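You operate a simulated robot arm through the tools that you are given. There is no shell and no other tool.

You are at the controls of a simulated two-armed robot. One attempt, no reset.

TASK
Lay the white post in the jig's green rests, clamp it and set the slider to 30 cm.
Fine: fix the slider again with the blue knob.

It is judged by the outcome, as a careful person would: the job done as asked, and still so three seconds after it is handed in. It fails if anything else is knocked over, pushed out of place, dropped, spilled or broken.

THE ROBOT
Two 7-joint arms with two-finger parallel grippers on one trunk that stands fixed in place. Base frame: the origin is at the foot of the trunk, x ahead of it, y to its left, z up. Lengths are in m, angles in rad, forces in N, time in s.
The left shoulder is at [0.071, 0.156, 1.255], the right one opposite. Each reaches about 1.231 m from its shoulder. Payload 3.91 kg a hand.
The TCP of each hand is the grasp point between the finger pads, 0.03 m short of the fingertips. In the tool frame z runs along the fingers and y along their closing line. The gripper opens to 0.11 m. The fingers are 0.02 m wide and 0.01 m thick; the gripper's body (0.048 by 0.112 m) begins 0.055 m behind the TCP.
Orientation is that of the tool frame in the base frame, as a unit quaternion [w, x, y, z]. With the fingers straight down and closing along the base's y, the tool's x points along the base's -x, its y along +y and its z along -z.

THE INTERFACE
- The arms move only by the tool servo_tool. It takes "left_deltas", "right_deltas" or both (then of equal length, played together; a hand with none holds still); each is a list of rows, each a list of 7 numbers: the finger opening in m, from 0 to 0.11, then the shift along the base's x, y, z in m, then the turn, a rotation vector about the base's x, y, z in degrees. In form: [[grip, dx, dy, dz, rx, ry, rz], ...]. A call has 1 to 20 rows; each row shifts and turns the commanded pose from where the row before left it. Each row takes 0.2 s and may step no farther than 0.05 m and 0.15 rad from the row before; otherwise, or with a gripper value out of range, the whole call is refused. Where a pose cannot be reached the arm comes as near as it can. A force on the tool above 70 N (or 10 N above the force at the start of the call, whichever is more), or a blocked arm, ends the call early, and 0.2 s more pass. The fingers move at their own pace (about 0.108 m/s each) and stop on an object; they squeeze with about 40 N. The grip force told is the motor's: it shows also when the fingers shut on nothing. Time passes only in rows, and 0.2 s behind the last, so rows that do not move let the fingers close. The reply holds the time, the measured pose of the TCP, the force on the tool along the base axes, the opening and the grip force, in the units named above and with some noise, with the torque about the TCP (base axes, N m) and any sound that the robot's microphone picked up, and new pictures: "show" is both (left out), scene, wrist or none (wrist: the cameras of the hands that moved).
- Cameras (640 x 400 px; columns grow to the right, rows downward): "scene" is now at [0.119, -0.0513, 1.5116]; the picture's right is [-0.54, -0.84, 0.00], its down [-0.28, 0.18, -0.94] and it looks along [0.79, -0.51, -0.33] (base axes); focal length 246 px, centre (320, 200). "left" rides on the left gripper at [0.072, -0.017, -0.103] in its tool frame; the picture's right is [0.23, 0.97, 0.00], its down [-0.76, 0.18, -0.62] and it looks along [-0.61, 0.14, 0.78] (tool axes); focal length 222 px, centre (320, 200). "right" rides on the right gripper at [0.072, 0.017, -0.103] in its tool frame; the picture's right is [-0.23, 0.97, 0.00], its down [-0.76, -0.18, -0.62] and it looks along [-0.61, -0.14, 0.78] (tool axes); focal length 222 px, centre (320, 200). There is no depth. A picture from a camera that has moved, and an enlarged one, comes with that camera's place and axes in the base frame and with its lens. The place of the scene camera against the robot may be out by one fixed shift of up to 0.018 m in any direction.
- raise_lower(by): slides the trunk up (or, below 0, down) by that many m; the arms and the scene camera ride with it, the base frame stays. It gives what a move gives, with no picture.
- head_to(pan, tilt): turns the head with the scene camera to pan (to the left, within 1.501 rad either way) and tilt (down, from -0.506 to 1.204), counted from straight ahead of the robot. It gives what a move gives, and a new picture of the scene camera.
- inspect(camera, box): a new picture of the part [left, top, right, bottom] of that camera's present view, enlarged. It takes no simulated time.
- hand_in(): hands the job in; it is judged then, once.

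Places have to be worked out from the pictures, the camera data and where the tool is seen. Open the grippers and draw the arms clear of the work before you hand the job in, unless the task says otherwise.

The tools are called after "Call:" as a command line: name --argument value ..., lists and objects as JSON in quotes. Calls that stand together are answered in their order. servo_tool: Moves the arms, as the interface text tells. Its arguments: {"type":"object","properties":{"left_deltas":{"type":"array"},"right_deltas":{"type":"array"},"show":{"type":"string","enum":["both","scene","wrist","none"]}},"required":[]} The other tools are called the same way: raise_lower (by) moves the trunk up or down; head_to (pan, tilt) turns the head that bears the scene camera; inspect (camera, box) takes an enlarged picture of a part of a camera's view; hand_in () hands the job in.

At the start:

```text
t: 0.0
left_tcp_pos: [0.6303, -0.12, 1.5117]
left_orientation: [0.0, -0.001, 1.0, -0.001]
left_force: [-0.3, -0.7, -0.6]
left_ft_torque: [0.02, -0.04, -0.03]
left_gripper_width: 0.11
left_grasp_force: 0.1
right_tcp_pos: [0.3726, -0.5208, 1.5064]
right_orientation: [0.0, 0.0, 1.0, 0.001]
right_force: [-0.2, 0.1, -0.1]
right_ft_torque: [-0.02, 0.0, -0.03]
right_gripper_width: 0.11
right_grasp_force: 0.1
trunk travel left (down, up): [-0.7, 0.24]
head pan, tilt (commanded): [-0.574, 0.34]
```

scene: 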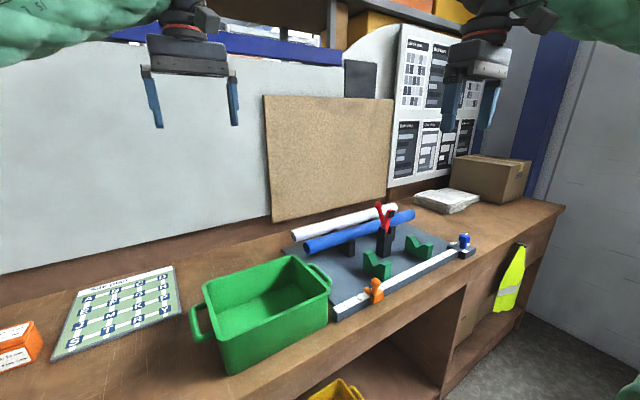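
right: 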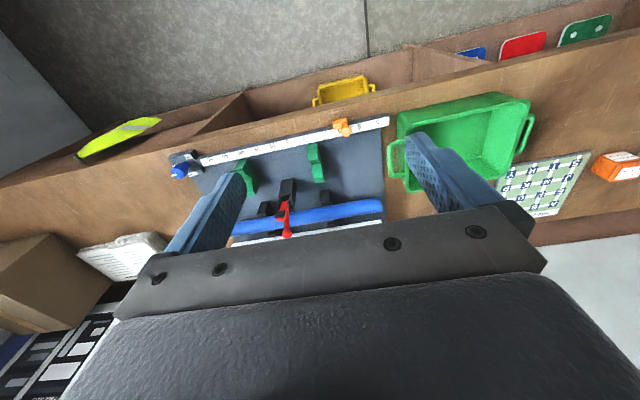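
left: 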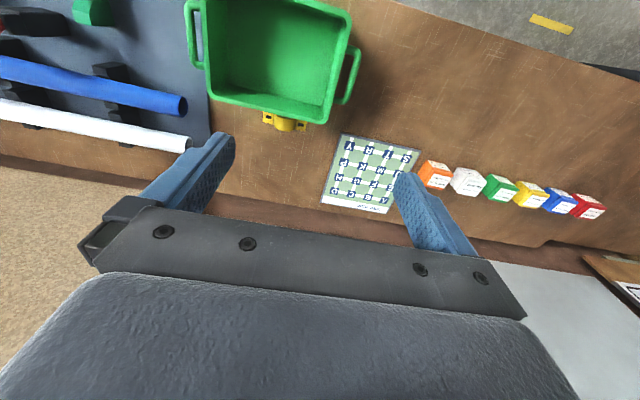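

I'll look closely at the jig first: the posts, the green rests, the red clamp, the scale with the orange slider and the blue knob.

Call:
inspect --camera "scene" --box '[270, 180, 490, 330]'

Call:
inspect --camera "right" --box '[150, 90, 410, 250]'

Call:
inspect --camera "left" --box '[0, 0, 240, 160]'

```text
2.67 times, centred on (380, 255) of scene
camera zoom: at [0.119, -0.0513, 1.5116], right [-0.54, -0.84, 0.0], down [-0.28, 0.18, -0.94], along [0.79, -0.51, -0.33], focal length 657 px, centre (160, 53)
```

zoom: 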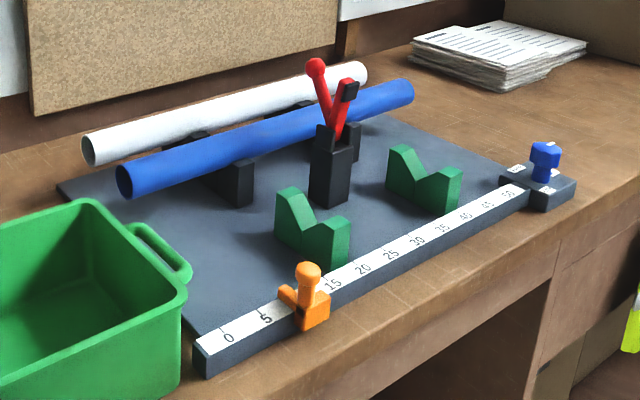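

```text
2.46 times, centred on (280, 170) of right
camera zoom: at [0.3002, -0.5042, 1.6085], right [0.23, 0.97, 0.0], down [0.76, -0.18, 0.62], along [0.61, -0.14, -0.78], focal length 547 px, centre (418, 274)
```

zoom: 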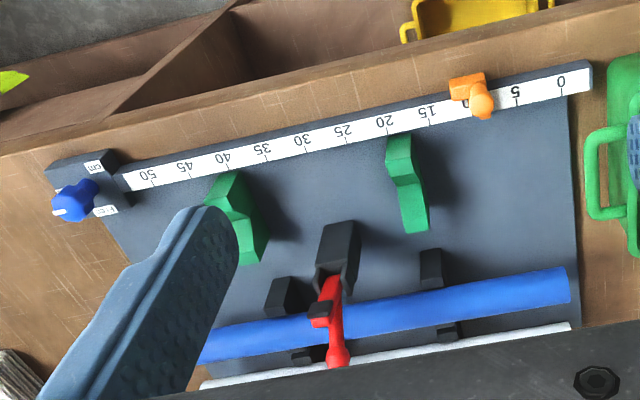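

```text
2.50 times, centred on (120, 80) of left
camera zoom: at [0.557, -0.1367, 1.6151], right [-0.23, 0.97, 0.0], down [0.76, 0.18, 0.62], along [0.61, 0.14, -0.78], focal length 555 px, centre (820, 500)
```

zoom: 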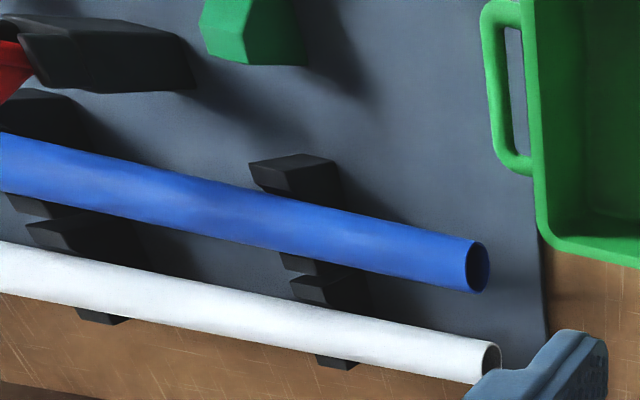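

The jig has a scale along its front edge, with the orange slider near 9 cm and the blue knob at the far end. The black rack behind holds the white and blue posts, and a red toggle clamp stands between the green rests. I'll centre the head on the jig and lower the trunk camera view later if needed.

Call:
head_to --pan -0.83 --tilt 0.56

```text
t: 0.8
left_tcp_pos: [0.6298, -0.1209, 1.5109]
left_orientation: [-0.001, 0.0, 1.0, 0.0]
left_force: [0.6, 0.1, 0.3]
left_ft_torque: [0.01, 0.0, 0.0]
left_gripper_width: 0.1101
left_grasp_force: 0.0
right_tcp_pos: [0.372, -0.5215, 1.5067]
right_orientation: [0.0, 0.0, 1.0, 0.0]
right_force: [-0.2, 0.0, 0.4]
right_ft_torque: [-0.03, -0.01, 0.0]
right_gripper_width: 0.1101
right_grasp_force: 0.0
trunk travel left (down, up): [-0.7, 0.24]
head pan, tilt (commanded): [-0.831, 0.56]
camera scene: at [0.1012, -0.0667, 1.4915], right [-0.74, -0.67, 0.0], down [-0.36, 0.39, -0.85], along [0.57, -0.63, -0.53], focal length 246 px, centre (320, 200)
```

scene: 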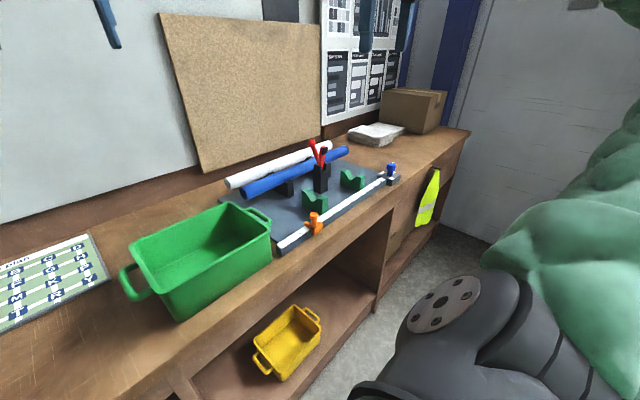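

Now I enlarge the centred jig view.

Call:
inspect --camera "scene" --box '[210, 120, 410, 260]'

Call:
inspect --camera "scene" --box '[280, 130, 410, 210]'

Call:
inspect --camera "right" --box '[150, 130, 250, 200]'

```text
2.86 times, centred on (310, 190) of scene
camera zoom: at [0.1012, -0.0667, 1.4915], right [-0.74, -0.67, 0.0], down [-0.36, 0.39, -0.85], along [0.57, -0.63, -0.53], focal length 704 px, centre (349, 229)
```

zoom: 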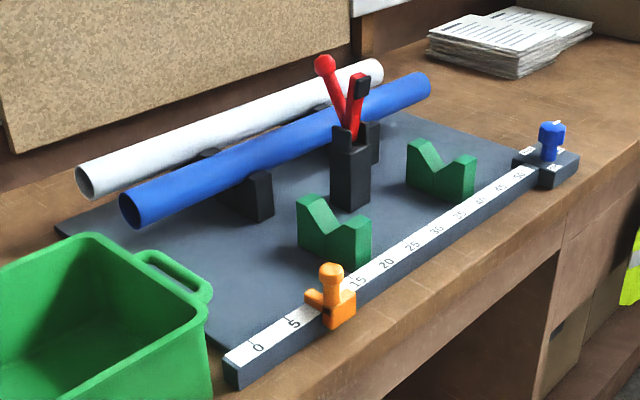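

```text
4.92 times, centred on (345, 170) of scene
camera zoom: at [0.1012, -0.0667, 1.4915], right [-0.74, -0.67, 0.0], down [-0.36, 0.39, -0.85], along [0.57, -0.63, -0.53], focal length 1214 px, centre (197, 348)
```

zoom: 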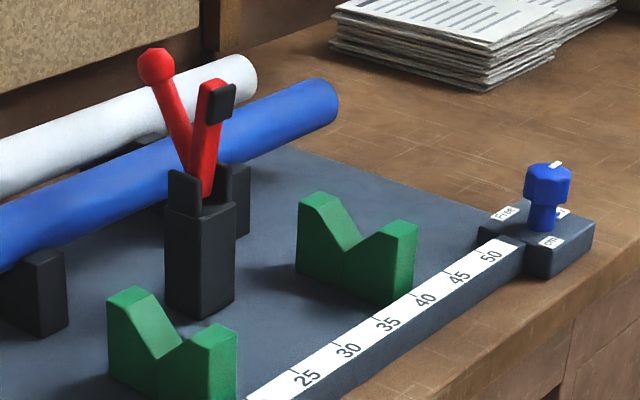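

```text
5.71 times, centred on (200, 165) of right
camera zoom: at [0.3002, -0.5042, 1.6085], right [0.23, 0.97, 0.0], down [0.76, -0.18, 0.62], along [0.61, -0.14, -0.78], focal length 1269 px, centre (1006, 400)
```

zoom: 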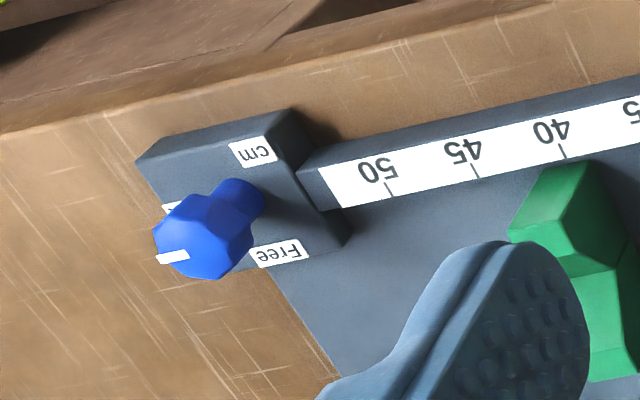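

The blue knob stands at about [0.53, -0.975, 1.065] with a white pointer mark, and one of its labels reads "Free". I'll bring the right hand's camera over it to read the labels.

Call:
servo_tool --right_deltas '[[0.11, 0.01, -0.04, -0.023, 0, 0, 0], [0.11, 0.01, -0.04, -0.023, 0, 0, 0], [0.11, 0.01, -0.04, -0.023, 0, 0, 0], [0.11, 0.01, -0.04, -0.023, 0, 0, 0], [0.11, 0.01, -0.04, -0.023, 0, 0, 0], [0.11, 0.01, -0.04, -0.023, 0, 0, 0], [0.11, 0.01, -0.04, -0.023, 0, 0, 0], [0.11, 0.01, -0.04, -0.023, 0, 0, 0], [0.11, 0.01, -0.04, -0.023, 0, 0, 0], [0.11, 0.01, -0.04, -0.023, 0, 0, 0]]' --show "both"

```text
t: 3.0
left_tcp_pos: [0.6303, -0.123, 1.511]
left_orientation: [-0.001, 0.0, 1.0, 0.001]
left_force: [1.2, -1.2, 0.1]
left_ft_torque: [0.04, -0.03, -0.01]
left_gripper_width: 0.1101
left_grasp_force: 0.1
right_tcp_pos: [0.4744, -0.9235, 1.2755]
right_orientation: [0.0, 0.001, 1.0, 0.001]
right_force: [0.4, -0.3, -0.6]
right_ft_torque: [0.02, -0.01, 0.0]
right_gripper_width: 0.11
right_grasp_force: 0.1
trunk travel left (down, up): [-0.7, 0.24]
head pan, tilt (commanded): [-0.831, 0.56]
camera scene: at [0.1023, -0.0685, 1.4912], right [-0.74, -0.67, 0.0], down [-0.36, 0.39, -0.85], along [0.57, -0.63, -0.53], focal length 246 px, centre (320, 200)
camera right: at [0.4013, -0.9064, 1.3775], right [0.23, 0.97, 0.0], down [0.76, -0.18, 0.62], along [0.61, -0.14, -0.78], focal length 222 px, centre (320, 200)
```

scene: 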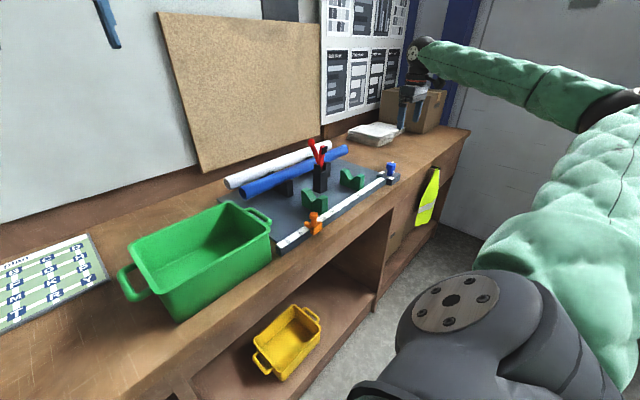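
right: 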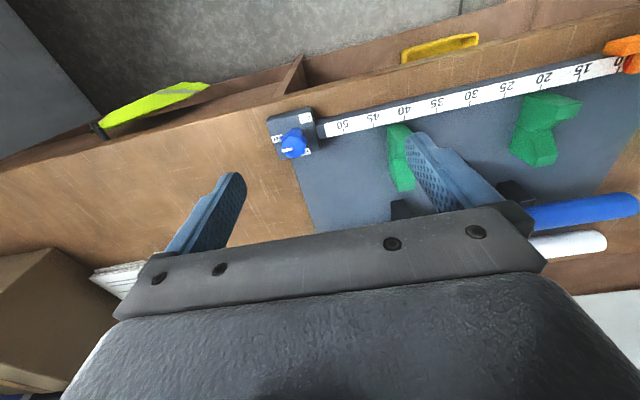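

Call:
inspect --camera "right" --box '[250, 90, 350, 170]'

Call:
inspect --camera "right" --box '[260, 30, 640, 260]'

```text
5.00 times, centred on (300, 130) of right
camera zoom: at [0.4013, -0.9064, 1.3775], right [0.23, 0.97, 0.0], down [0.76, -0.18, 0.62], along [0.61, -0.14, -0.78], focal length 1111 px, centre (420, 550)
```

zoom: 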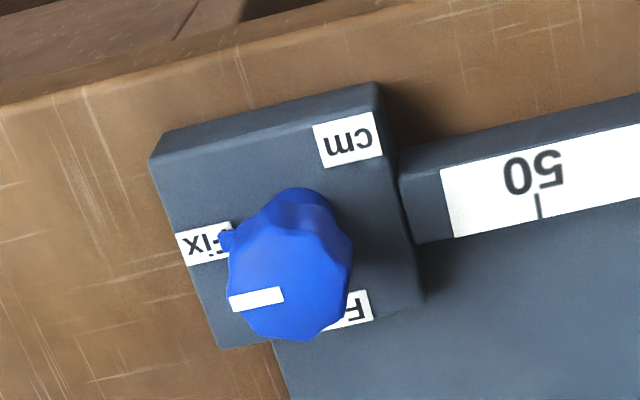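

```text
1.68 times, centred on (450, 145) of right
camera zoom: at [0.4013, -0.9064, 1.3775], right [0.23, 0.97, 0.0], down [0.76, -0.18, 0.62], along [0.61, -0.14, -0.78], focal length 374 px, centre (101, 293)
```

zoom: 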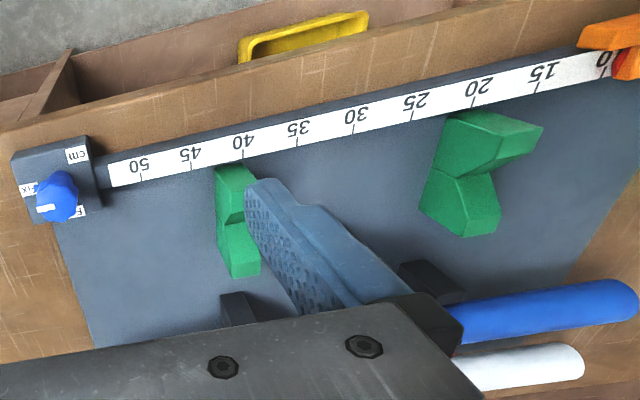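

The pointer is on "Fix" (toward -y) and "Free" is toward +x, so +90° about z frees the slider. Two right-hand views put the scale top at z≈1.0115, x≈0.55, running along y with tick v at y = -0.9005 + (50 - v)/100, so 30 cm is y≈-0.7005. The knob axis is about (0.536, -0.982). I'll move above the knob, turned -45° to leave room for the turn.

Call:
servo_tool --right_deltas '[[0.11, 0.0103, -0.0098, -0.0125, 0, 0, -7.5], [0.11, 0.0103, -0.0098, -0.0125, 0, 0, -7.5], [0.11, 0.0103, -0.0098, -0.0125, 0, 0, -7.5], [0.11, 0.0103, -0.0098, -0.0125, 0, 0, -7.5], [0.11, 0.0103, -0.0098, -0.0125, 0, 0, -7.5], [0.11, 0.0103, -0.0098, -0.0125, 0, 0, -7.5]]' --show "both"

```text
t: 4.4
left_tcp_pos: [0.6301, -0.1218, 1.5115]
left_orientation: [-0.001, -0.001, 1.0, 0.0]
left_force: [0.2, -0.6, 0.9]
left_ft_torque: [0.01, -0.01, 0.0]
left_gripper_width: 0.11
left_grasp_force: 0.1
right_tcp_pos: [0.5344, -0.9808, 1.1999]
right_orientation: [0.0, 0.384, 0.923, 0.0]
right_force: [-0.1, 0.0, 0.9]
right_ft_torque: [0.0, 0.03, -0.01]
right_gripper_width: 0.1103
right_grasp_force: 0.2
trunk travel left (down, up): [-0.7, 0.24]
head pan, tilt (commanded): [-0.831, 0.56]
camera scene: at [0.1021, -0.0675, 1.4913], right [-0.74, -0.67, 0.0], down [-0.36, 0.39, -0.85], along [0.57, -0.63, -0.53], focal length 246 px, centre (320, 200)
camera right: at [0.4957, -0.9176, 1.3028], right [0.85, 0.52, 0.0], down [0.41, -0.67, 0.62], along [0.33, -0.53, -0.78], focal length 222 px, centre (320, 200)
```

scene: 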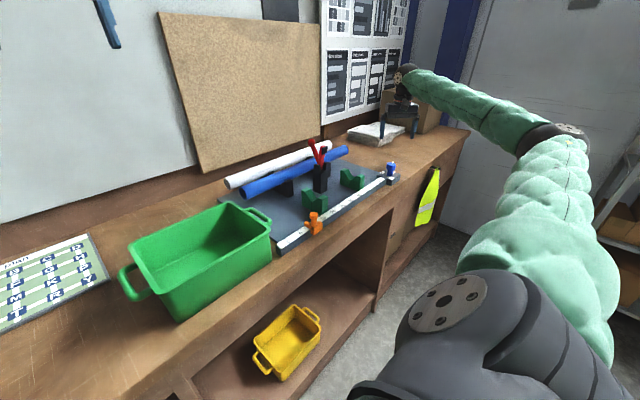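
right: 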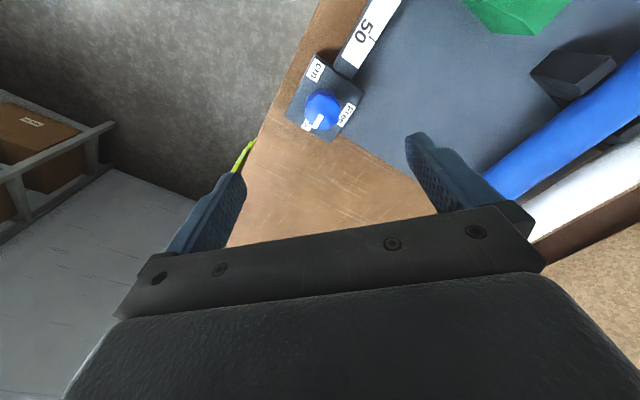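

The knob appears at (322,110) in the wrist view, which is where a point 0.14 m below the TCP should be. I'm centred over it and will descend so the fingertips straddle the knob head.

Call:
servo_tool --right_deltas '[[0.09, 0.0015, -0.001, -0.036, 0, 0, 0], [0.09, 0, 0, -0.036, 0, 0, 0], [0.09, 0, 0, -0.036, 0, 0, 0], [0.09, 0, 0, -0.034, 0, 0, 0]]' --show "both"

Call:
inspect --camera "scene" --box '[340, 130, 430, 200]'

```text
t: 5.4
left_tcp_pos: [0.6301, -0.1212, 1.5117]
left_orientation: [0.0, 0.0, 1.0, -0.001]
left_force: [1.2, -0.7, -0.6]
left_ft_torque: [0.02, -0.01, 0.0]
left_gripper_width: 0.11
left_grasp_force: 0.1
right_tcp_pos: [0.5353, -0.9824, 1.0571]
right_orientation: [0.0, 0.383, 0.924, 0.0]
right_force: [0.4, -0.2, 0.1]
right_ft_torque: [0.01, -0.01, 0.05]
right_gripper_width: 0.0899
right_grasp_force: 0.0
trunk travel left (down, up): [-0.7, 0.24]
head pan, tilt (commanded): [-0.831, 0.56]
camera scene: at [0.1017, -0.0677, 1.4913], right [-0.74, -0.67, 0.0], down [-0.36, 0.39, -0.85], along [0.57, -0.63, -0.53], focal length 246 px, centre (320, 200)
camera right: at [0.4961, -0.9181, 1.1596], right [0.85, 0.53, 0.0], down [0.41, -0.67, 0.62], along [0.33, -0.53, -0.78], focal length 222 px, centre (320, 200)
```

scene: 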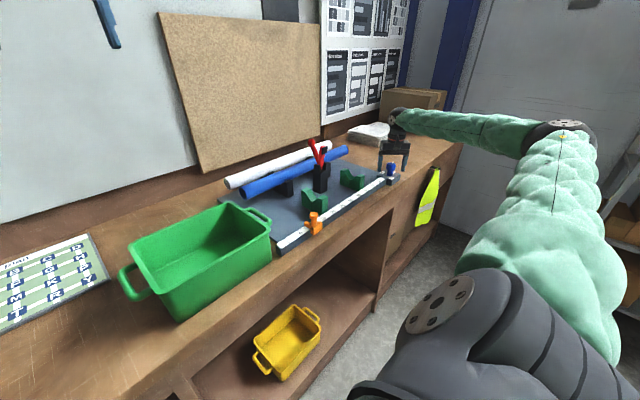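
right: 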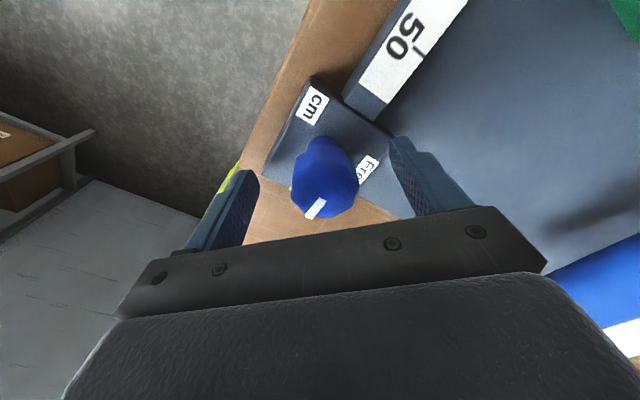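

```text
5.71 times, centred on (385, 165) of scene
camera zoom: at [0.1017, -0.0677, 1.4913], right [-0.74, -0.67, 0.0], down [-0.36, 0.39, -0.85], along [0.57, -0.63, -0.53], focal length 1409 px, centre (-51, 400)
```

zoom: 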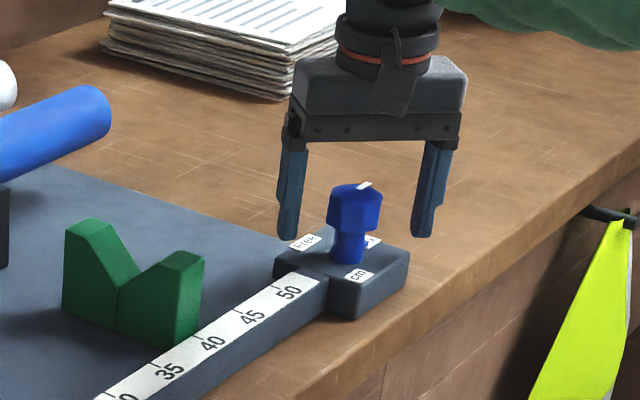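

The fingers straddle the knob head symmetrically. I'll close on it.

Call:
servo_tool --right_deltas '[[0.02, 0, 0, 0, 0, 0, 0], [0.02, 0, 0, 0, 0, 0, 0], [0.02, 0, 0, 0, 0, 0, 0], [0.02, 0, 0, 0, 0, 0, 0]]' --show "wrist"

```text
t: 6.4
left_tcp_pos: [0.6295, -0.1194, 1.5107]
left_orientation: [-0.001, -0.001, 1.0, -0.001]
left_force: [-0.1, -0.8, 0.3]
left_ft_torque: [0.03, 0.01, -0.01]
left_gripper_width: 0.1104
left_grasp_force: 0.0
right_tcp_pos: [0.5364, -0.9794, 1.0586]
right_orientation: [0.0, 0.383, 0.924, 0.0]
right_force: [4.6, 14.8, -1.4]
right_ft_torque: [0.36, -0.39, 0.01]
right_gripper_width: 0.0373
right_grasp_force: 44.7
trunk travel left (down, up): [-0.7, 0.24]
head pan, tilt (commanded): [-0.831, 0.56]
camera right: at [0.497, -0.9158, 1.1608], right [0.85, 0.53, 0.0], down [0.41, -0.66, 0.62], along [0.33, -0.53, -0.78], focal length 222 px, centre (320, 200)
```

right: 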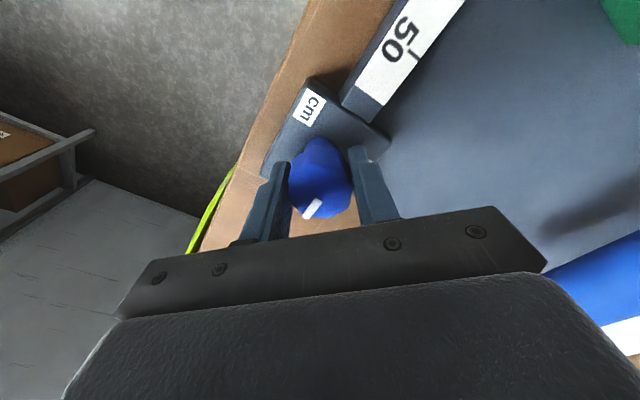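

I've got the knob at 0.037 m wide. There's about 15 N of side force toward +y, so the true axis is a few mm toward +y. I'll shift to relieve that and start turning +z toward Free.

Call:
servo_tool --right_deltas '[[0.02, 0.001, 0.003, 0, 0, 0, 0], [0.02, 0, 0, 0, 0, 0, 0], [0.02, 0, 0, 0, 0, 0, 8], [0.02, 0, 0, 0, 0, 0, 8], [0.02, 0, 0, 0, 0, 0, 8]]' --show "wrist"

```text
t: 7.6
left_tcp_pos: [0.6301, -0.1226, 1.5139]
left_orientation: [0.0, 0.0, 1.0, 0.0]
left_force: [-0.2, 0.1, -0.2]
left_ft_torque: [-0.01, 0.01, -0.02]
left_gripper_width: 0.1101
left_grasp_force: 0.0
right_tcp_pos: [0.5353, -0.9806, 1.059]
right_orientation: [-0.001, 0.182, 0.983, -0.001]
right_force: [-2.1, -4.0, -2.7]
right_ft_torque: [-0.43, 0.13, -0.02]
right_gripper_width: 0.037
right_grasp_force: 44.9
trunk travel left (down, up): [-0.7, 0.24]
head pan, tilt (commanded): [-0.831, 0.56]
camera right: at [0.4746, -0.9375, 1.1608], right [0.56, 0.83, 0.0], down [0.65, -0.44, 0.62], along [0.52, -0.35, -0.78], focal length 222 px, centre (320, 200)
```

right: 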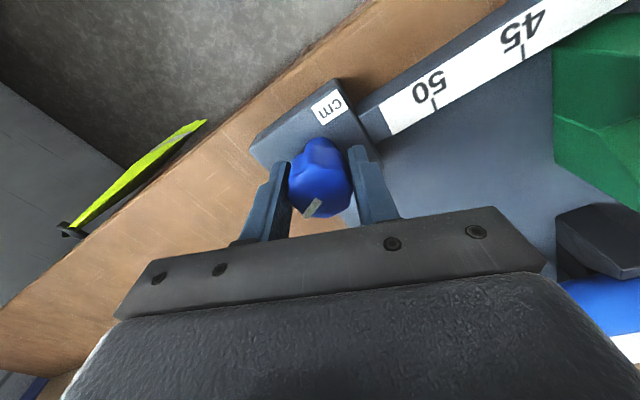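

The knob turns with the gripper. I'll carry on through the remaining 66°.

Call:
servo_tool --right_deltas '[[0.02, 0, 0, 0, 0, 0, 8.3], [0.02, 0, 0, 0, 0, 0, 8.3], [0.02, 0, 0, 0, 0, 0, 8.3], [0.02, 0, 0, 0, 0, 0, 8.3], [0.02, 0, 0, 0, 0, 0, 8.3], [0.02, 0, 0, 0, 0, 0, 8.3], [0.02, 0, 0, 0, 0, 0, 8.3], [0.02, 0, 0, 0, 0, 0, 8.3], [0.02, 0, 0, 0, 0, 0, 0]]' --show "both"

```text
t: 9.6
left_tcp_pos: [0.6287, -0.1239, 1.5119]
left_orientation: [0.0, 0.0, 1.0, 0.001]
left_force: [-1.1, 0.1, 0.0]
left_ft_torque: [0.0, 0.0, -0.01]
left_gripper_width: 0.1098
left_grasp_force: 0.0
right_tcp_pos: [0.5362, -0.9806, 1.0577]
right_orientation: [0.001, -0.386, 0.922, 0.0]
right_force: [4.3, -30.7, 9.1]
right_ft_torque: [-0.84, 0.06, -0.47]
right_gripper_width: 0.0372
right_grasp_force: 45.4
trunk travel left (down, up): [-0.7, 0.24]
head pan, tilt (commanded): [-0.831, 0.56]
camera scene: at [0.1013, -0.0691, 1.4914], right [-0.74, -0.67, 0.0], down [-0.36, 0.39, -0.85], along [0.57, -0.62, -0.53], focal length 246 px, centre (320, 200)
camera right: at [0.4732, -1.02, 1.1607], right [-0.53, 0.85, 0.0], down [0.66, 0.42, 0.62], along [0.53, 0.33, -0.78], focal length 222 px, centre (320, 200)
```

scene: 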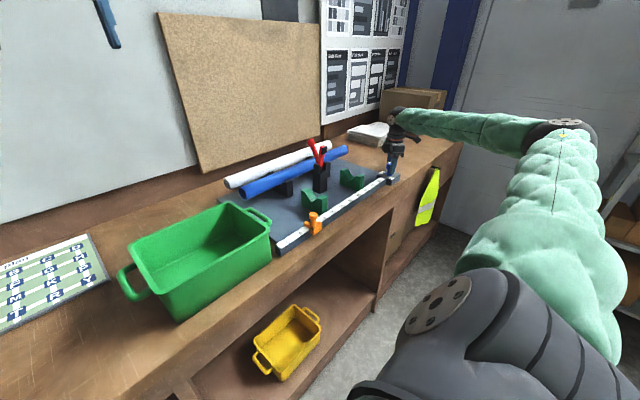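
right: 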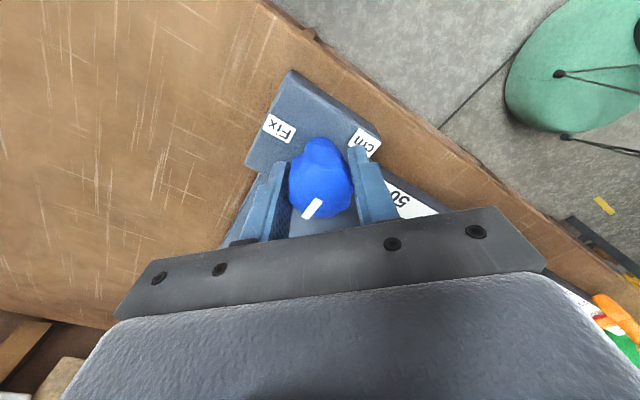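

The knob has turned 90° and its pointer now faces +x, where the Free label is. I'll release and rise straight up to check it.

Call:
servo_tool --right_deltas '[[0.09, 0, 0, 0, 0, 0, 0], [0.09, 0, 0, 0, 0, 0, 0], [0.09, 0, 0, 0.04, 0, 0, 0], [0.09, 0, 0, 0.04, 0, 0, 0], [0.09, 0, 0, 0.04, 0, 0, 0], [0.11, 0, 0, 0.04, 0, 0, 0]]' --show "both"

Call:
inspect --camera "right" --box '[260, 60, 400, 160]'

Call:
inspect --camera "scene" --box '[340, 130, 430, 200]'

```text
t: 11.0
left_tcp_pos: [0.6299, -0.1215, 1.5121]
left_orientation: [0.0, 0.0, 1.0, 0.0]
left_force: [-0.2, -0.3, 0.1]
left_ft_torque: [-0.01, -0.01, -0.01]
left_gripper_width: 0.1102
left_grasp_force: 0.1
right_tcp_pos: [0.5346, -0.9757, 1.2192]
right_orientation: [0.0, -0.385, 0.923, 0.0]
right_force: [0.9, 0.2, 0.5]
right_ft_torque: [0.02, 0.01, 0.04]
right_gripper_width: 0.1098
right_grasp_force: 0.0
trunk travel left (down, up): [-0.7, 0.24]
head pan, tilt (commanded): [-0.831, 0.56]
camera scene: at [0.1014, -0.0661, 1.4914], right [-0.74, -0.67, 0.0], down [-0.36, 0.39, -0.85], along [0.57, -0.63, -0.53], focal length 246 px, centre (320, 200)
camera right: at [0.472, -1.0146, 1.3216], right [-0.53, 0.85, 0.0], down [0.66, 0.42, 0.62], along [0.53, 0.33, -0.78], focal length 222 px, centre (320, 200)
```

scene: 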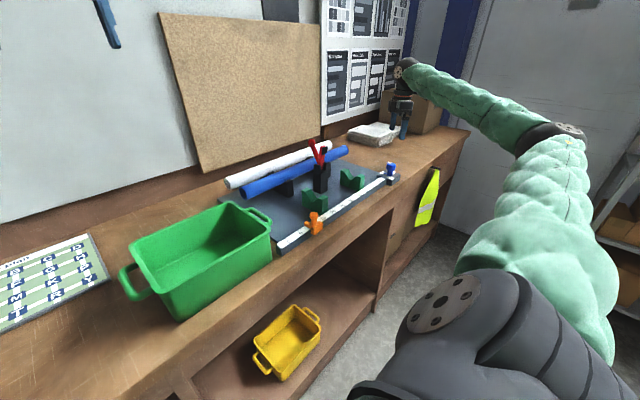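
right: 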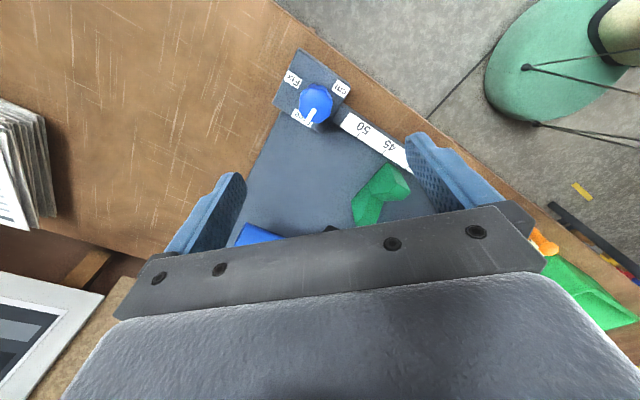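

```text
4.00 times, centred on (330, 110) of right
camera zoom: at [0.472, -1.0146, 1.3216], right [-0.53, 0.85, 0.0], down [0.66, 0.42, 0.62], along [0.53, 0.33, -0.78], focal length 888 px, centre (280, 560)
```

zoom: 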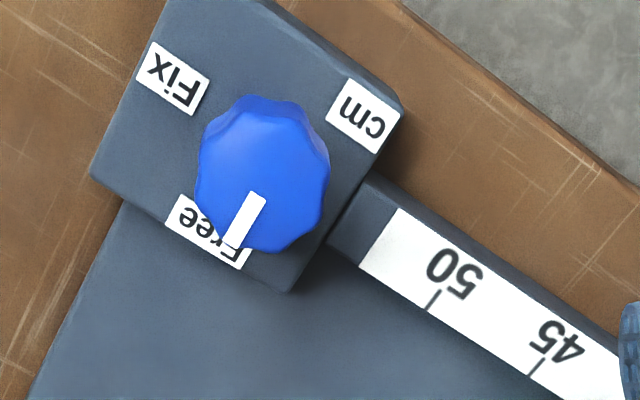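

```text
5.71 times, centred on (385, 165) of scene
camera zoom: at [0.1014, -0.0661, 1.4914], right [-0.74, -0.67, 0.0], down [-0.36, 0.39, -0.85], along [0.57, -0.63, -0.53], focal length 1409 px, centre (-51, 400)
```

zoom: 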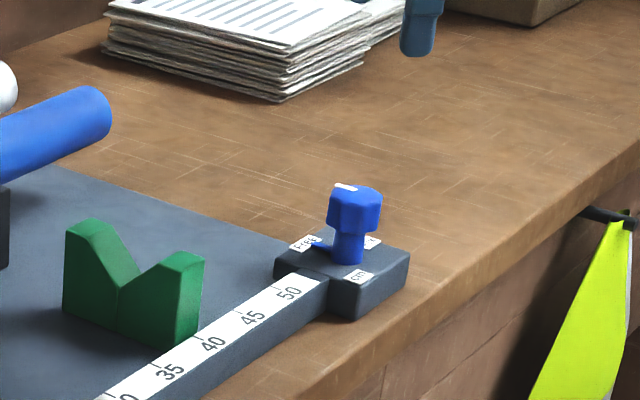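

The knob points at "Free". Next I'll bring the right hand's camera to the orange slider, turning the hand back to straight.

Call:
servo_tool --right_deltas '[[0.11, -0.006, 0.042, 0.006, 0, 0, -4.5], [0.11, -0.006, 0.042, 0.006, 0, 0, -4.5], [0.11, -0.006, 0.042, 0.006, 0, 0, -4.5], [0.11, -0.006, 0.042, 0.006, 0, 0, -4.5], [0.11, -0.006, 0.042, 0.006, 0, 0, -4.5], [0.11, -0.006, 0.042, 0.006, 0, 0, -4.5], [0.11, -0.006, 0.042, 0.006, 0, 0, -4.5], [0.11, -0.006, 0.042, 0.006, 0, 0, -4.5], [0.11, -0.006, 0.042, 0.006, 0, 0, -4.5], [0.11, -0.006, 0.042, 0.006, 0, 0, -4.5]]' --show "both"

Call:
inspect --camera "right" --box '[200, 60, 480, 235]'

```text
t: 13.2
left_tcp_pos: [0.6294, -0.1204, 1.5115]
left_orientation: [0.0, 0.0, 1.0, -0.001]
left_force: [-1.0, 0.3, 0.4]
left_ft_torque: [0.01, 0.0, 0.0]
left_gripper_width: 0.1101
left_grasp_force: 0.1
right_tcp_pos: [0.4763, -0.5567, 1.2786]
right_orientation: [0.0, -0.003, 1.0, 0.0]
right_force: [-0.5, -0.8, 0.7]
right_ft_torque: [-0.01, 0.0, -0.03]
right_gripper_width: 0.11
right_grasp_force: 0.0
trunk travel left (down, up): [-0.7, 0.24]
head pan, tilt (commanded): [-0.831, 0.56]
camera scene: at [0.1015, -0.0659, 1.4914], right [-0.74, -0.67, 0.0], down [-0.36, 0.39, -0.85], along [0.57, -0.63, -0.53], focal length 246 px, centre (320, 200)
camera right: at [0.4045, -0.5407, 1.3818], right [0.22, 0.97, 0.0], down [0.76, -0.17, 0.62], along [0.61, -0.14, -0.78], focal length 222 px, centre (320, 200)
```

scene: 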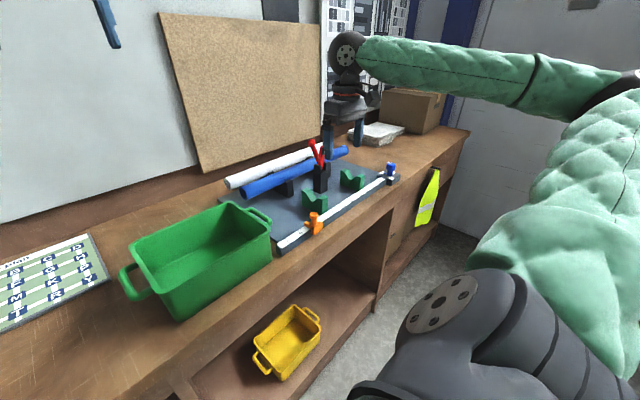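
right: 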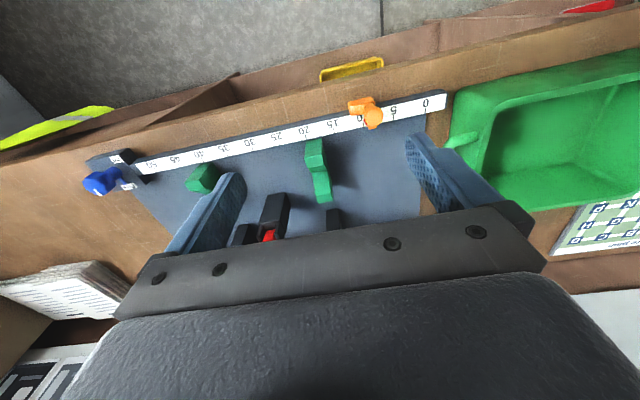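

```text
2.29 times, centred on (340, 148) of right
camera zoom: at [0.4045, -0.5407, 1.3818], right [0.22, 0.97, 0.0], down [0.76, -0.17, 0.62], along [0.61, -0.14, -0.78], focal length 508 px, centre (274, 320)
```

zoom: 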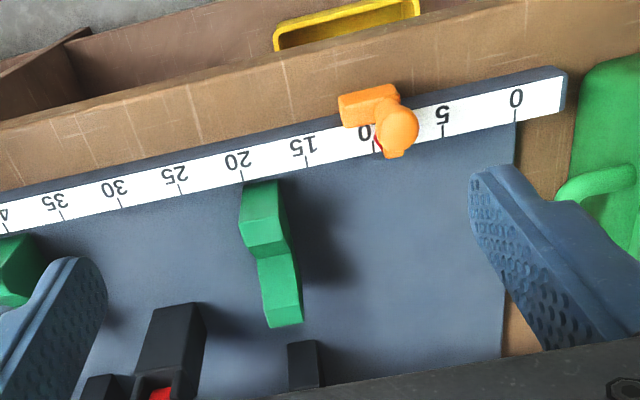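

The slider has an index mark near 10. I'll move in closer to see the slider's shape and its index line.

Call:
servo_tool --right_deltas '[[0.11, 0.008, 0.019, -0.036, 0, 0, 0], [0.11, 0.008, 0.019, -0.036, 0, 0, 0], [0.11, 0.008, 0.019, -0.036, 0, 0, 0]]' --show "wrist"

Call:
inspect --camera "right" --box '[270, 80, 410, 170]'

Call:
inspect --camera "scene" --box '[280, 190, 360, 250]'

```text
t: 14.0
left_tcp_pos: [0.6311, -0.123, 1.5101]
left_orientation: [0.0, 0.0, 1.0, 0.0]
left_force: [0.2, -0.8, 0.4]
left_ft_torque: [0.04, 0.0, 0.01]
left_gripper_width: 0.1098
left_grasp_force: 0.1
right_tcp_pos: [0.5003, -0.5004, 1.1721]
right_orientation: [0.0, -0.003, 1.0, 0.001]
right_force: [-0.9, -0.2, 0.1]
right_ft_torque: [0.02, 0.05, 0.0]
right_gripper_width: 0.1101
right_grasp_force: 0.1
trunk travel left (down, up): [-0.7, 0.24]
head pan, tilt (commanded): [-0.831, 0.56]
camera right: at [0.4283, -0.4834, 1.2733], right [0.22, 0.97, 0.0], down [0.76, -0.18, 0.62], along [0.61, -0.14, -0.78], focal length 222 px, centre (320, 200)
```

right: 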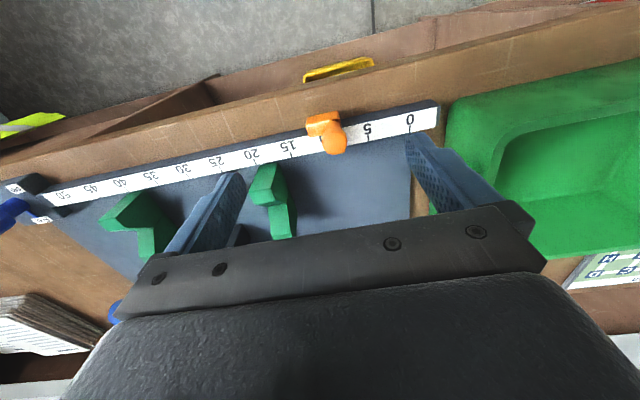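

```text
4.44 times, centred on (340, 125) of right
camera zoom: at [0.4283, -0.4834, 1.2733], right [0.22, 0.97, 0.0], down [0.76, -0.18, 0.62], along [0.61, -0.14, -0.78], focal length 987 px, centre (231, 533)
```

zoom: 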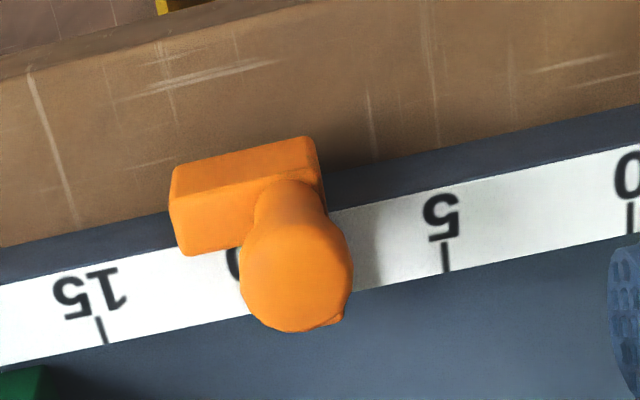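

```text
6.67 times, centred on (320, 220) of scene
camera zoom: at [0.1026, -0.0681, 1.4913], right [-0.74, -0.67, 0.0], down [-0.36, 0.39, -0.85], along [0.57, -0.63, -0.53], focal length 1644 px, centre (320, 67)
```

zoom: 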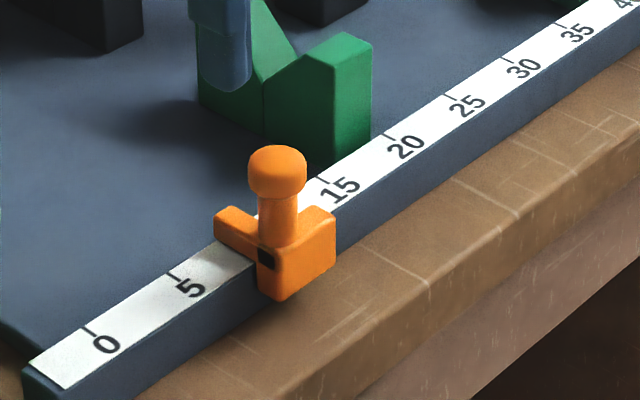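

The slider body hangs over the scale's front, with a narrow arm across the scale and a mushroom knob on top. I'll look at it from its -y side to see the red index line.

Call:
servo_tool --right_deltas '[[0.11, -0.005, -0.035, 0, 0, 0, 7.5], [0.11, -0.005, -0.035, 0, 0, 0, 7.5], [0.11, -0.005, -0.035, 0, 0, 0, 7.5], [0.11, -0.005, -0.035, 0, 0, 0, 7.5]]' --show "wrist"

Call:
inspect --camera "right" --box '[340, 80, 500, 180]'

```text
t: 15.0
left_tcp_pos: [0.6295, -0.121, 1.5121]
left_orientation: [0.0, 0.0, 1.0, 0.0]
left_force: [-0.6, -0.3, -0.3]
left_ft_torque: [0.02, -0.01, 0.01]
left_gripper_width: 0.1101
left_grasp_force: 0.0
right_tcp_pos: [0.4802, -0.6408, 1.1711]
right_orientation: [0.0, -0.263, 0.965, -0.001]
right_force: [0.6, -0.2, 0.5]
right_ft_torque: [0.0, 0.03, 0.07]
right_gripper_width: 0.1101
right_grasp_force: 0.1
trunk travel left (down, up): [-0.7, 0.24]
head pan, tilt (commanded): [-0.831, 0.56]
camera right: at [0.4093, -0.663, 1.274], right [-0.3, 0.95, 0.0], down [0.75, 0.23, 0.62], along [0.6, 0.19, -0.78], focal length 222 px, centre (320, 200)
```

right: 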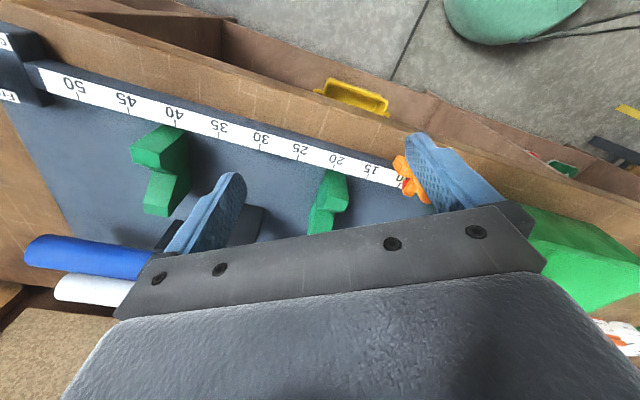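

```text
4.00 times, centred on (420, 130) of right
camera zoom: at [0.4093, -0.663, 1.274], right [-0.3, 0.95, 0.0], down [0.75, 0.23, 0.62], along [0.6, 0.19, -0.78], focal length 888 px, centre (-80, 480)
```

zoom: 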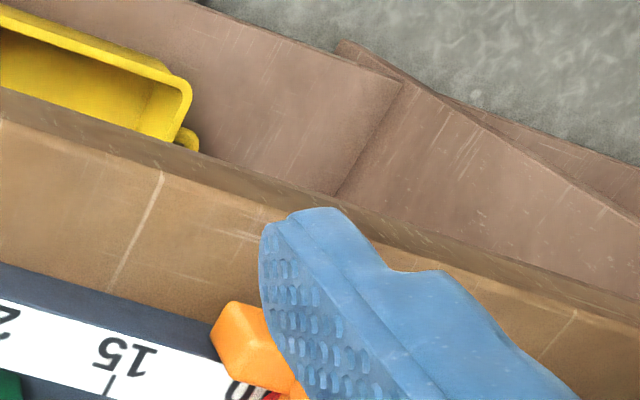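

The finger blocks the view, so I'll shift the hand toward +y.

Call:
servo_tool --right_deltas '[[0.11, -0.01, 0.035, 0.0, 0, 0, 0], [0.11, -0.01, 0.035, 0.0, 0, 0, 0]]' --show "wrist"

Call:
inspect --camera "right" --box '[300, 80, 460, 180]'

```text
t: 15.6
left_tcp_pos: [0.6299, -0.1212, 1.5118]
left_orientation: [0.0, 0.0, 1.0, 0.0]
left_force: [-0.1, 1.1, 0.2]
left_ft_torque: [0.03, 0.01, 0.0]
left_gripper_width: 0.1101
left_grasp_force: 0.1
right_tcp_pos: [0.4591, -0.5709, 1.1705]
right_orientation: [0.0, -0.262, 0.965, 0.0]
right_force: [0.0, -0.2, 0.5]
right_ft_torque: [0.0, -0.01, 0.03]
right_gripper_width: 0.11
right_grasp_force: 0.0
trunk travel left (down, up): [-0.7, 0.24]
head pan, tilt (commanded): [-0.831, 0.56]
camera right: at [0.3894, -0.5935, 1.2732], right [-0.3, 0.96, 0.0], down [0.75, 0.23, 0.62], along [0.59, 0.18, -0.78], focal length 222 px, centre (320, 200)
```

right: 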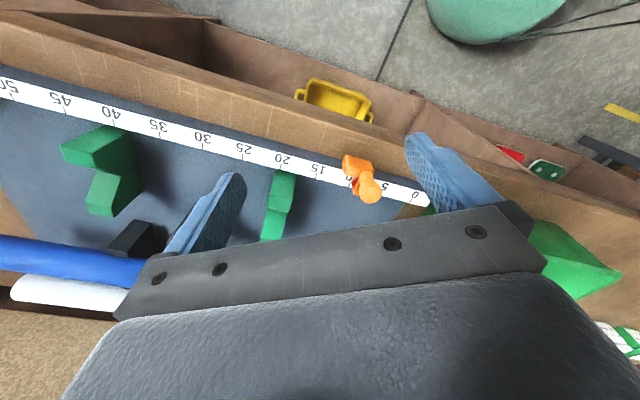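

```text
4.00 times, centred on (380, 130) of right
camera zoom: at [0.3894, -0.5935, 1.2732], right [-0.3, 0.96, 0.0], down [0.75, 0.23, 0.62], along [0.59, 0.18, -0.78], focal length 888 px, centre (80, 480)
```

zoom: 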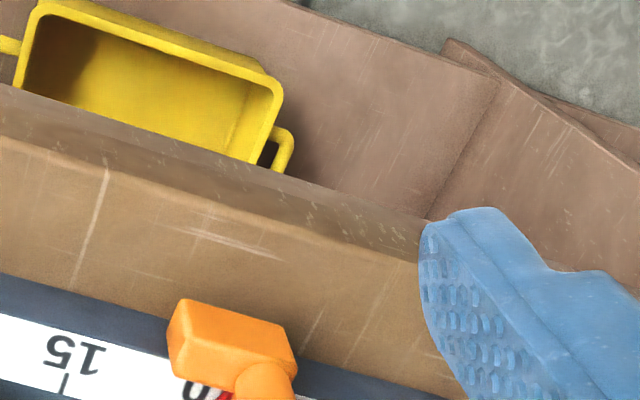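

Call:
inspect --camera "right" --box '[300, 130, 420, 215]'

```text
4.71 times, centred on (360, 172) of right
camera zoom: at [0.3894, -0.5935, 1.2732], right [-0.3, 0.96, 0.0], down [0.75, 0.23, 0.62], along [0.59, 0.18, -0.78], focal length 1045 px, centre (132, 329)
```

zoom: 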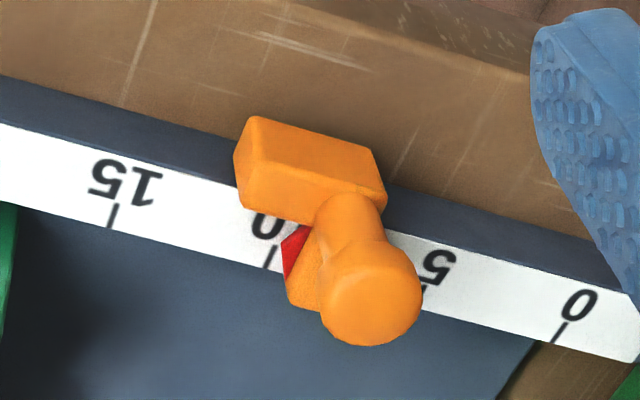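

A red index shows on the slider's -y side, close to the 10 tick. I'll turn the hand to +90° so its camera looks along +y and I get a clean view of the pointer.

Call:
servo_tool --right_deltas '[[0.11, 0.013, 0.007, 0.002, 0, 0, 7.5], [0.11, 0.013, 0.007, 0.002, 0, 0, 7.5], [0.11, 0.013, 0.007, 0.002, 0, 0, 7.5], [0.11, 0.013, 0.007, 0.002, 0, 0, 7.5], [0.11, 0.013, 0.007, 0.002, 0, 0, 7.5], [0.11, 0.013, 0.007, 0.002, 0, 0, 7.5], [0.11, 0.013, 0.007, 0.002, 0, 0, 7.5], [0.11, 0.013, 0.007, 0.002, 0, 0, 7.5]]' --show "both"

Call:
inspect --camera "right" --box '[280, 80, 440, 190]'

```text
t: 17.4
left_tcp_pos: [0.6307, -0.1214, 1.5111]
left_orientation: [-0.001, 0.001, 1.0, 0.001]
left_force: [0.6, -0.5, 0.5]
left_ft_torque: [-0.01, 0.0, 0.02]
left_gripper_width: 0.1101
left_grasp_force: 0.0
right_tcp_pos: [0.5675, -0.5159, 1.188]
right_orientation: [-0.001, 0.709, -0.705, -0.001]
right_force: [0.3, -0.1, 0.4]
right_ft_torque: [0.0, 0.03, -0.02]
right_gripper_width: 0.1102
right_grasp_force: 0.0
trunk travel left (down, up): [-0.7, 0.24]
head pan, tilt (commanded): [-0.831, 0.56]
camera scene: at [0.1023, -0.0667, 1.4913], right [-0.74, -0.67, 0.0], down [-0.36, 0.39, -0.85], along [0.57, -0.63, -0.53], focal length 246 px, centre (320, 200)
camera right: at [0.5497, -0.5883, 1.2892], right [-0.98, 0.22, 0.0], down [0.17, 0.76, 0.62], along [0.14, 0.61, -0.78], focal length 222 px, centre (320, 200)
```

scene: 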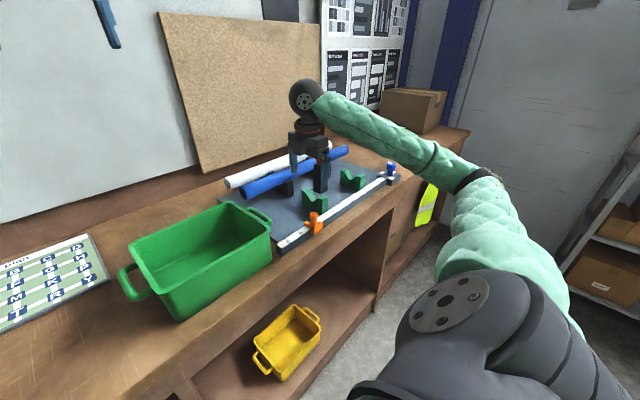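
right: 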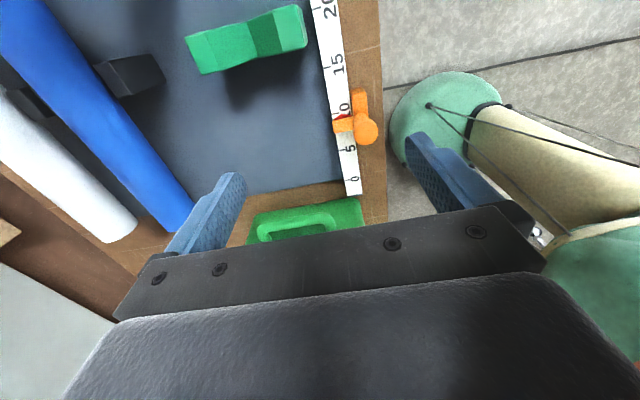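

```text
3.64 times, centred on (360, 135) of right
camera zoom: at [0.5497, -0.5883, 1.2892], right [-0.98, 0.22, 0.0], down [0.17, 0.76, 0.62], along [0.14, 0.61, -0.78], focal length 808 px, centre (174, 436)
```

zoom: 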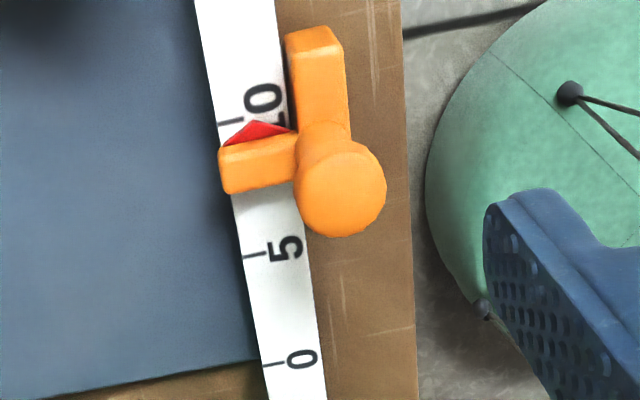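

The pointer is clear now: a red triangle whose tip points to -y and reads about 10.0. The slider's mushroom knob is near (0.525, -0.489), with its top at z≈1.06. I'll turn back to yaw 0 above it so the fingers close along y.

Call:
servo_tool --right_deltas '[[0.08, -0.0036, 0.0022, -0.002, 0, 0, -7.5], [0.08, -0.0036, 0.0022, -0.002, 0, 0, -7.5], [0.08, -0.0036, 0.0022, -0.002, 0, 0, -7.5], [0.08, -0.0036, 0.0022, -0.002, 0, 0, -7.5], [0.08, -0.0036, 0.0022, -0.002, 0, 0, -7.5], [0.08, -0.0036, 0.0022, -0.002, 0, 0, -7.5], [0.08, -0.0036, 0.0022, -0.002, 0, 0, -7.5], [0.08, -0.0036, 0.0022, -0.002, 0, 0, -7.5], [0.08, -0.0036, 0.0022, -0.002, 0, 0, -7.5], [0.08, -0.0036, 0.0022, -0.002, 0, 0, -7.5], [0.08, -0.0036, 0.0022, -0.002, 0, 0, -7.5], [0.08, -0.0036, 0.0022, -0.002, 0, 0, -7.5]]' --show "wrist"

Call:
inspect --camera "right" --box '[260, 80, 400, 170]'

```text
t: 20.0
left_tcp_pos: [0.6294, -0.1201, 1.5114]
left_orientation: [-0.001, 0.0, 1.0, 0.0]
left_force: [-0.3, -1.0, -0.6]
left_ft_torque: [-0.03, 0.04, -0.02]
left_gripper_width: 0.1101
left_grasp_force: 0.1
right_tcp_pos: [0.521, -0.4891, 1.1643]
right_orientation: [0.0, -0.002, 1.0, 0.0]
right_force: [0.0, -0.5, -0.1]
right_ft_torque: [0.0, 0.04, -0.02]
right_gripper_width: 0.0799
right_grasp_force: 0.0
trunk travel left (down, up): [-0.7, 0.24]
head pan, tilt (commanded): [-0.831, 0.56]
camera right: at [0.4482, -0.4721, 1.2662], right [0.22, 0.97, 0.0], down [0.76, -0.17, 0.62], along [0.61, -0.14, -0.78], focal length 222 px, centre (320, 200)
```

right: 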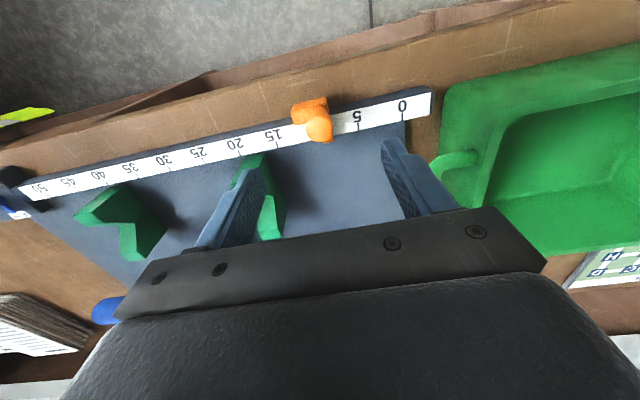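

```text
4.44 times, centred on (330, 125) of right
camera zoom: at [0.4482, -0.4721, 1.2662], right [0.22, 0.97, 0.0], down [0.76, -0.17, 0.62], along [0.61, -0.14, -0.78], focal length 987 px, centre (276, 533)
```

zoom: 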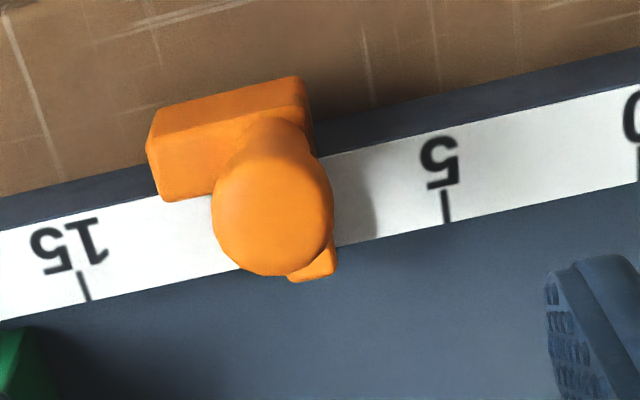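

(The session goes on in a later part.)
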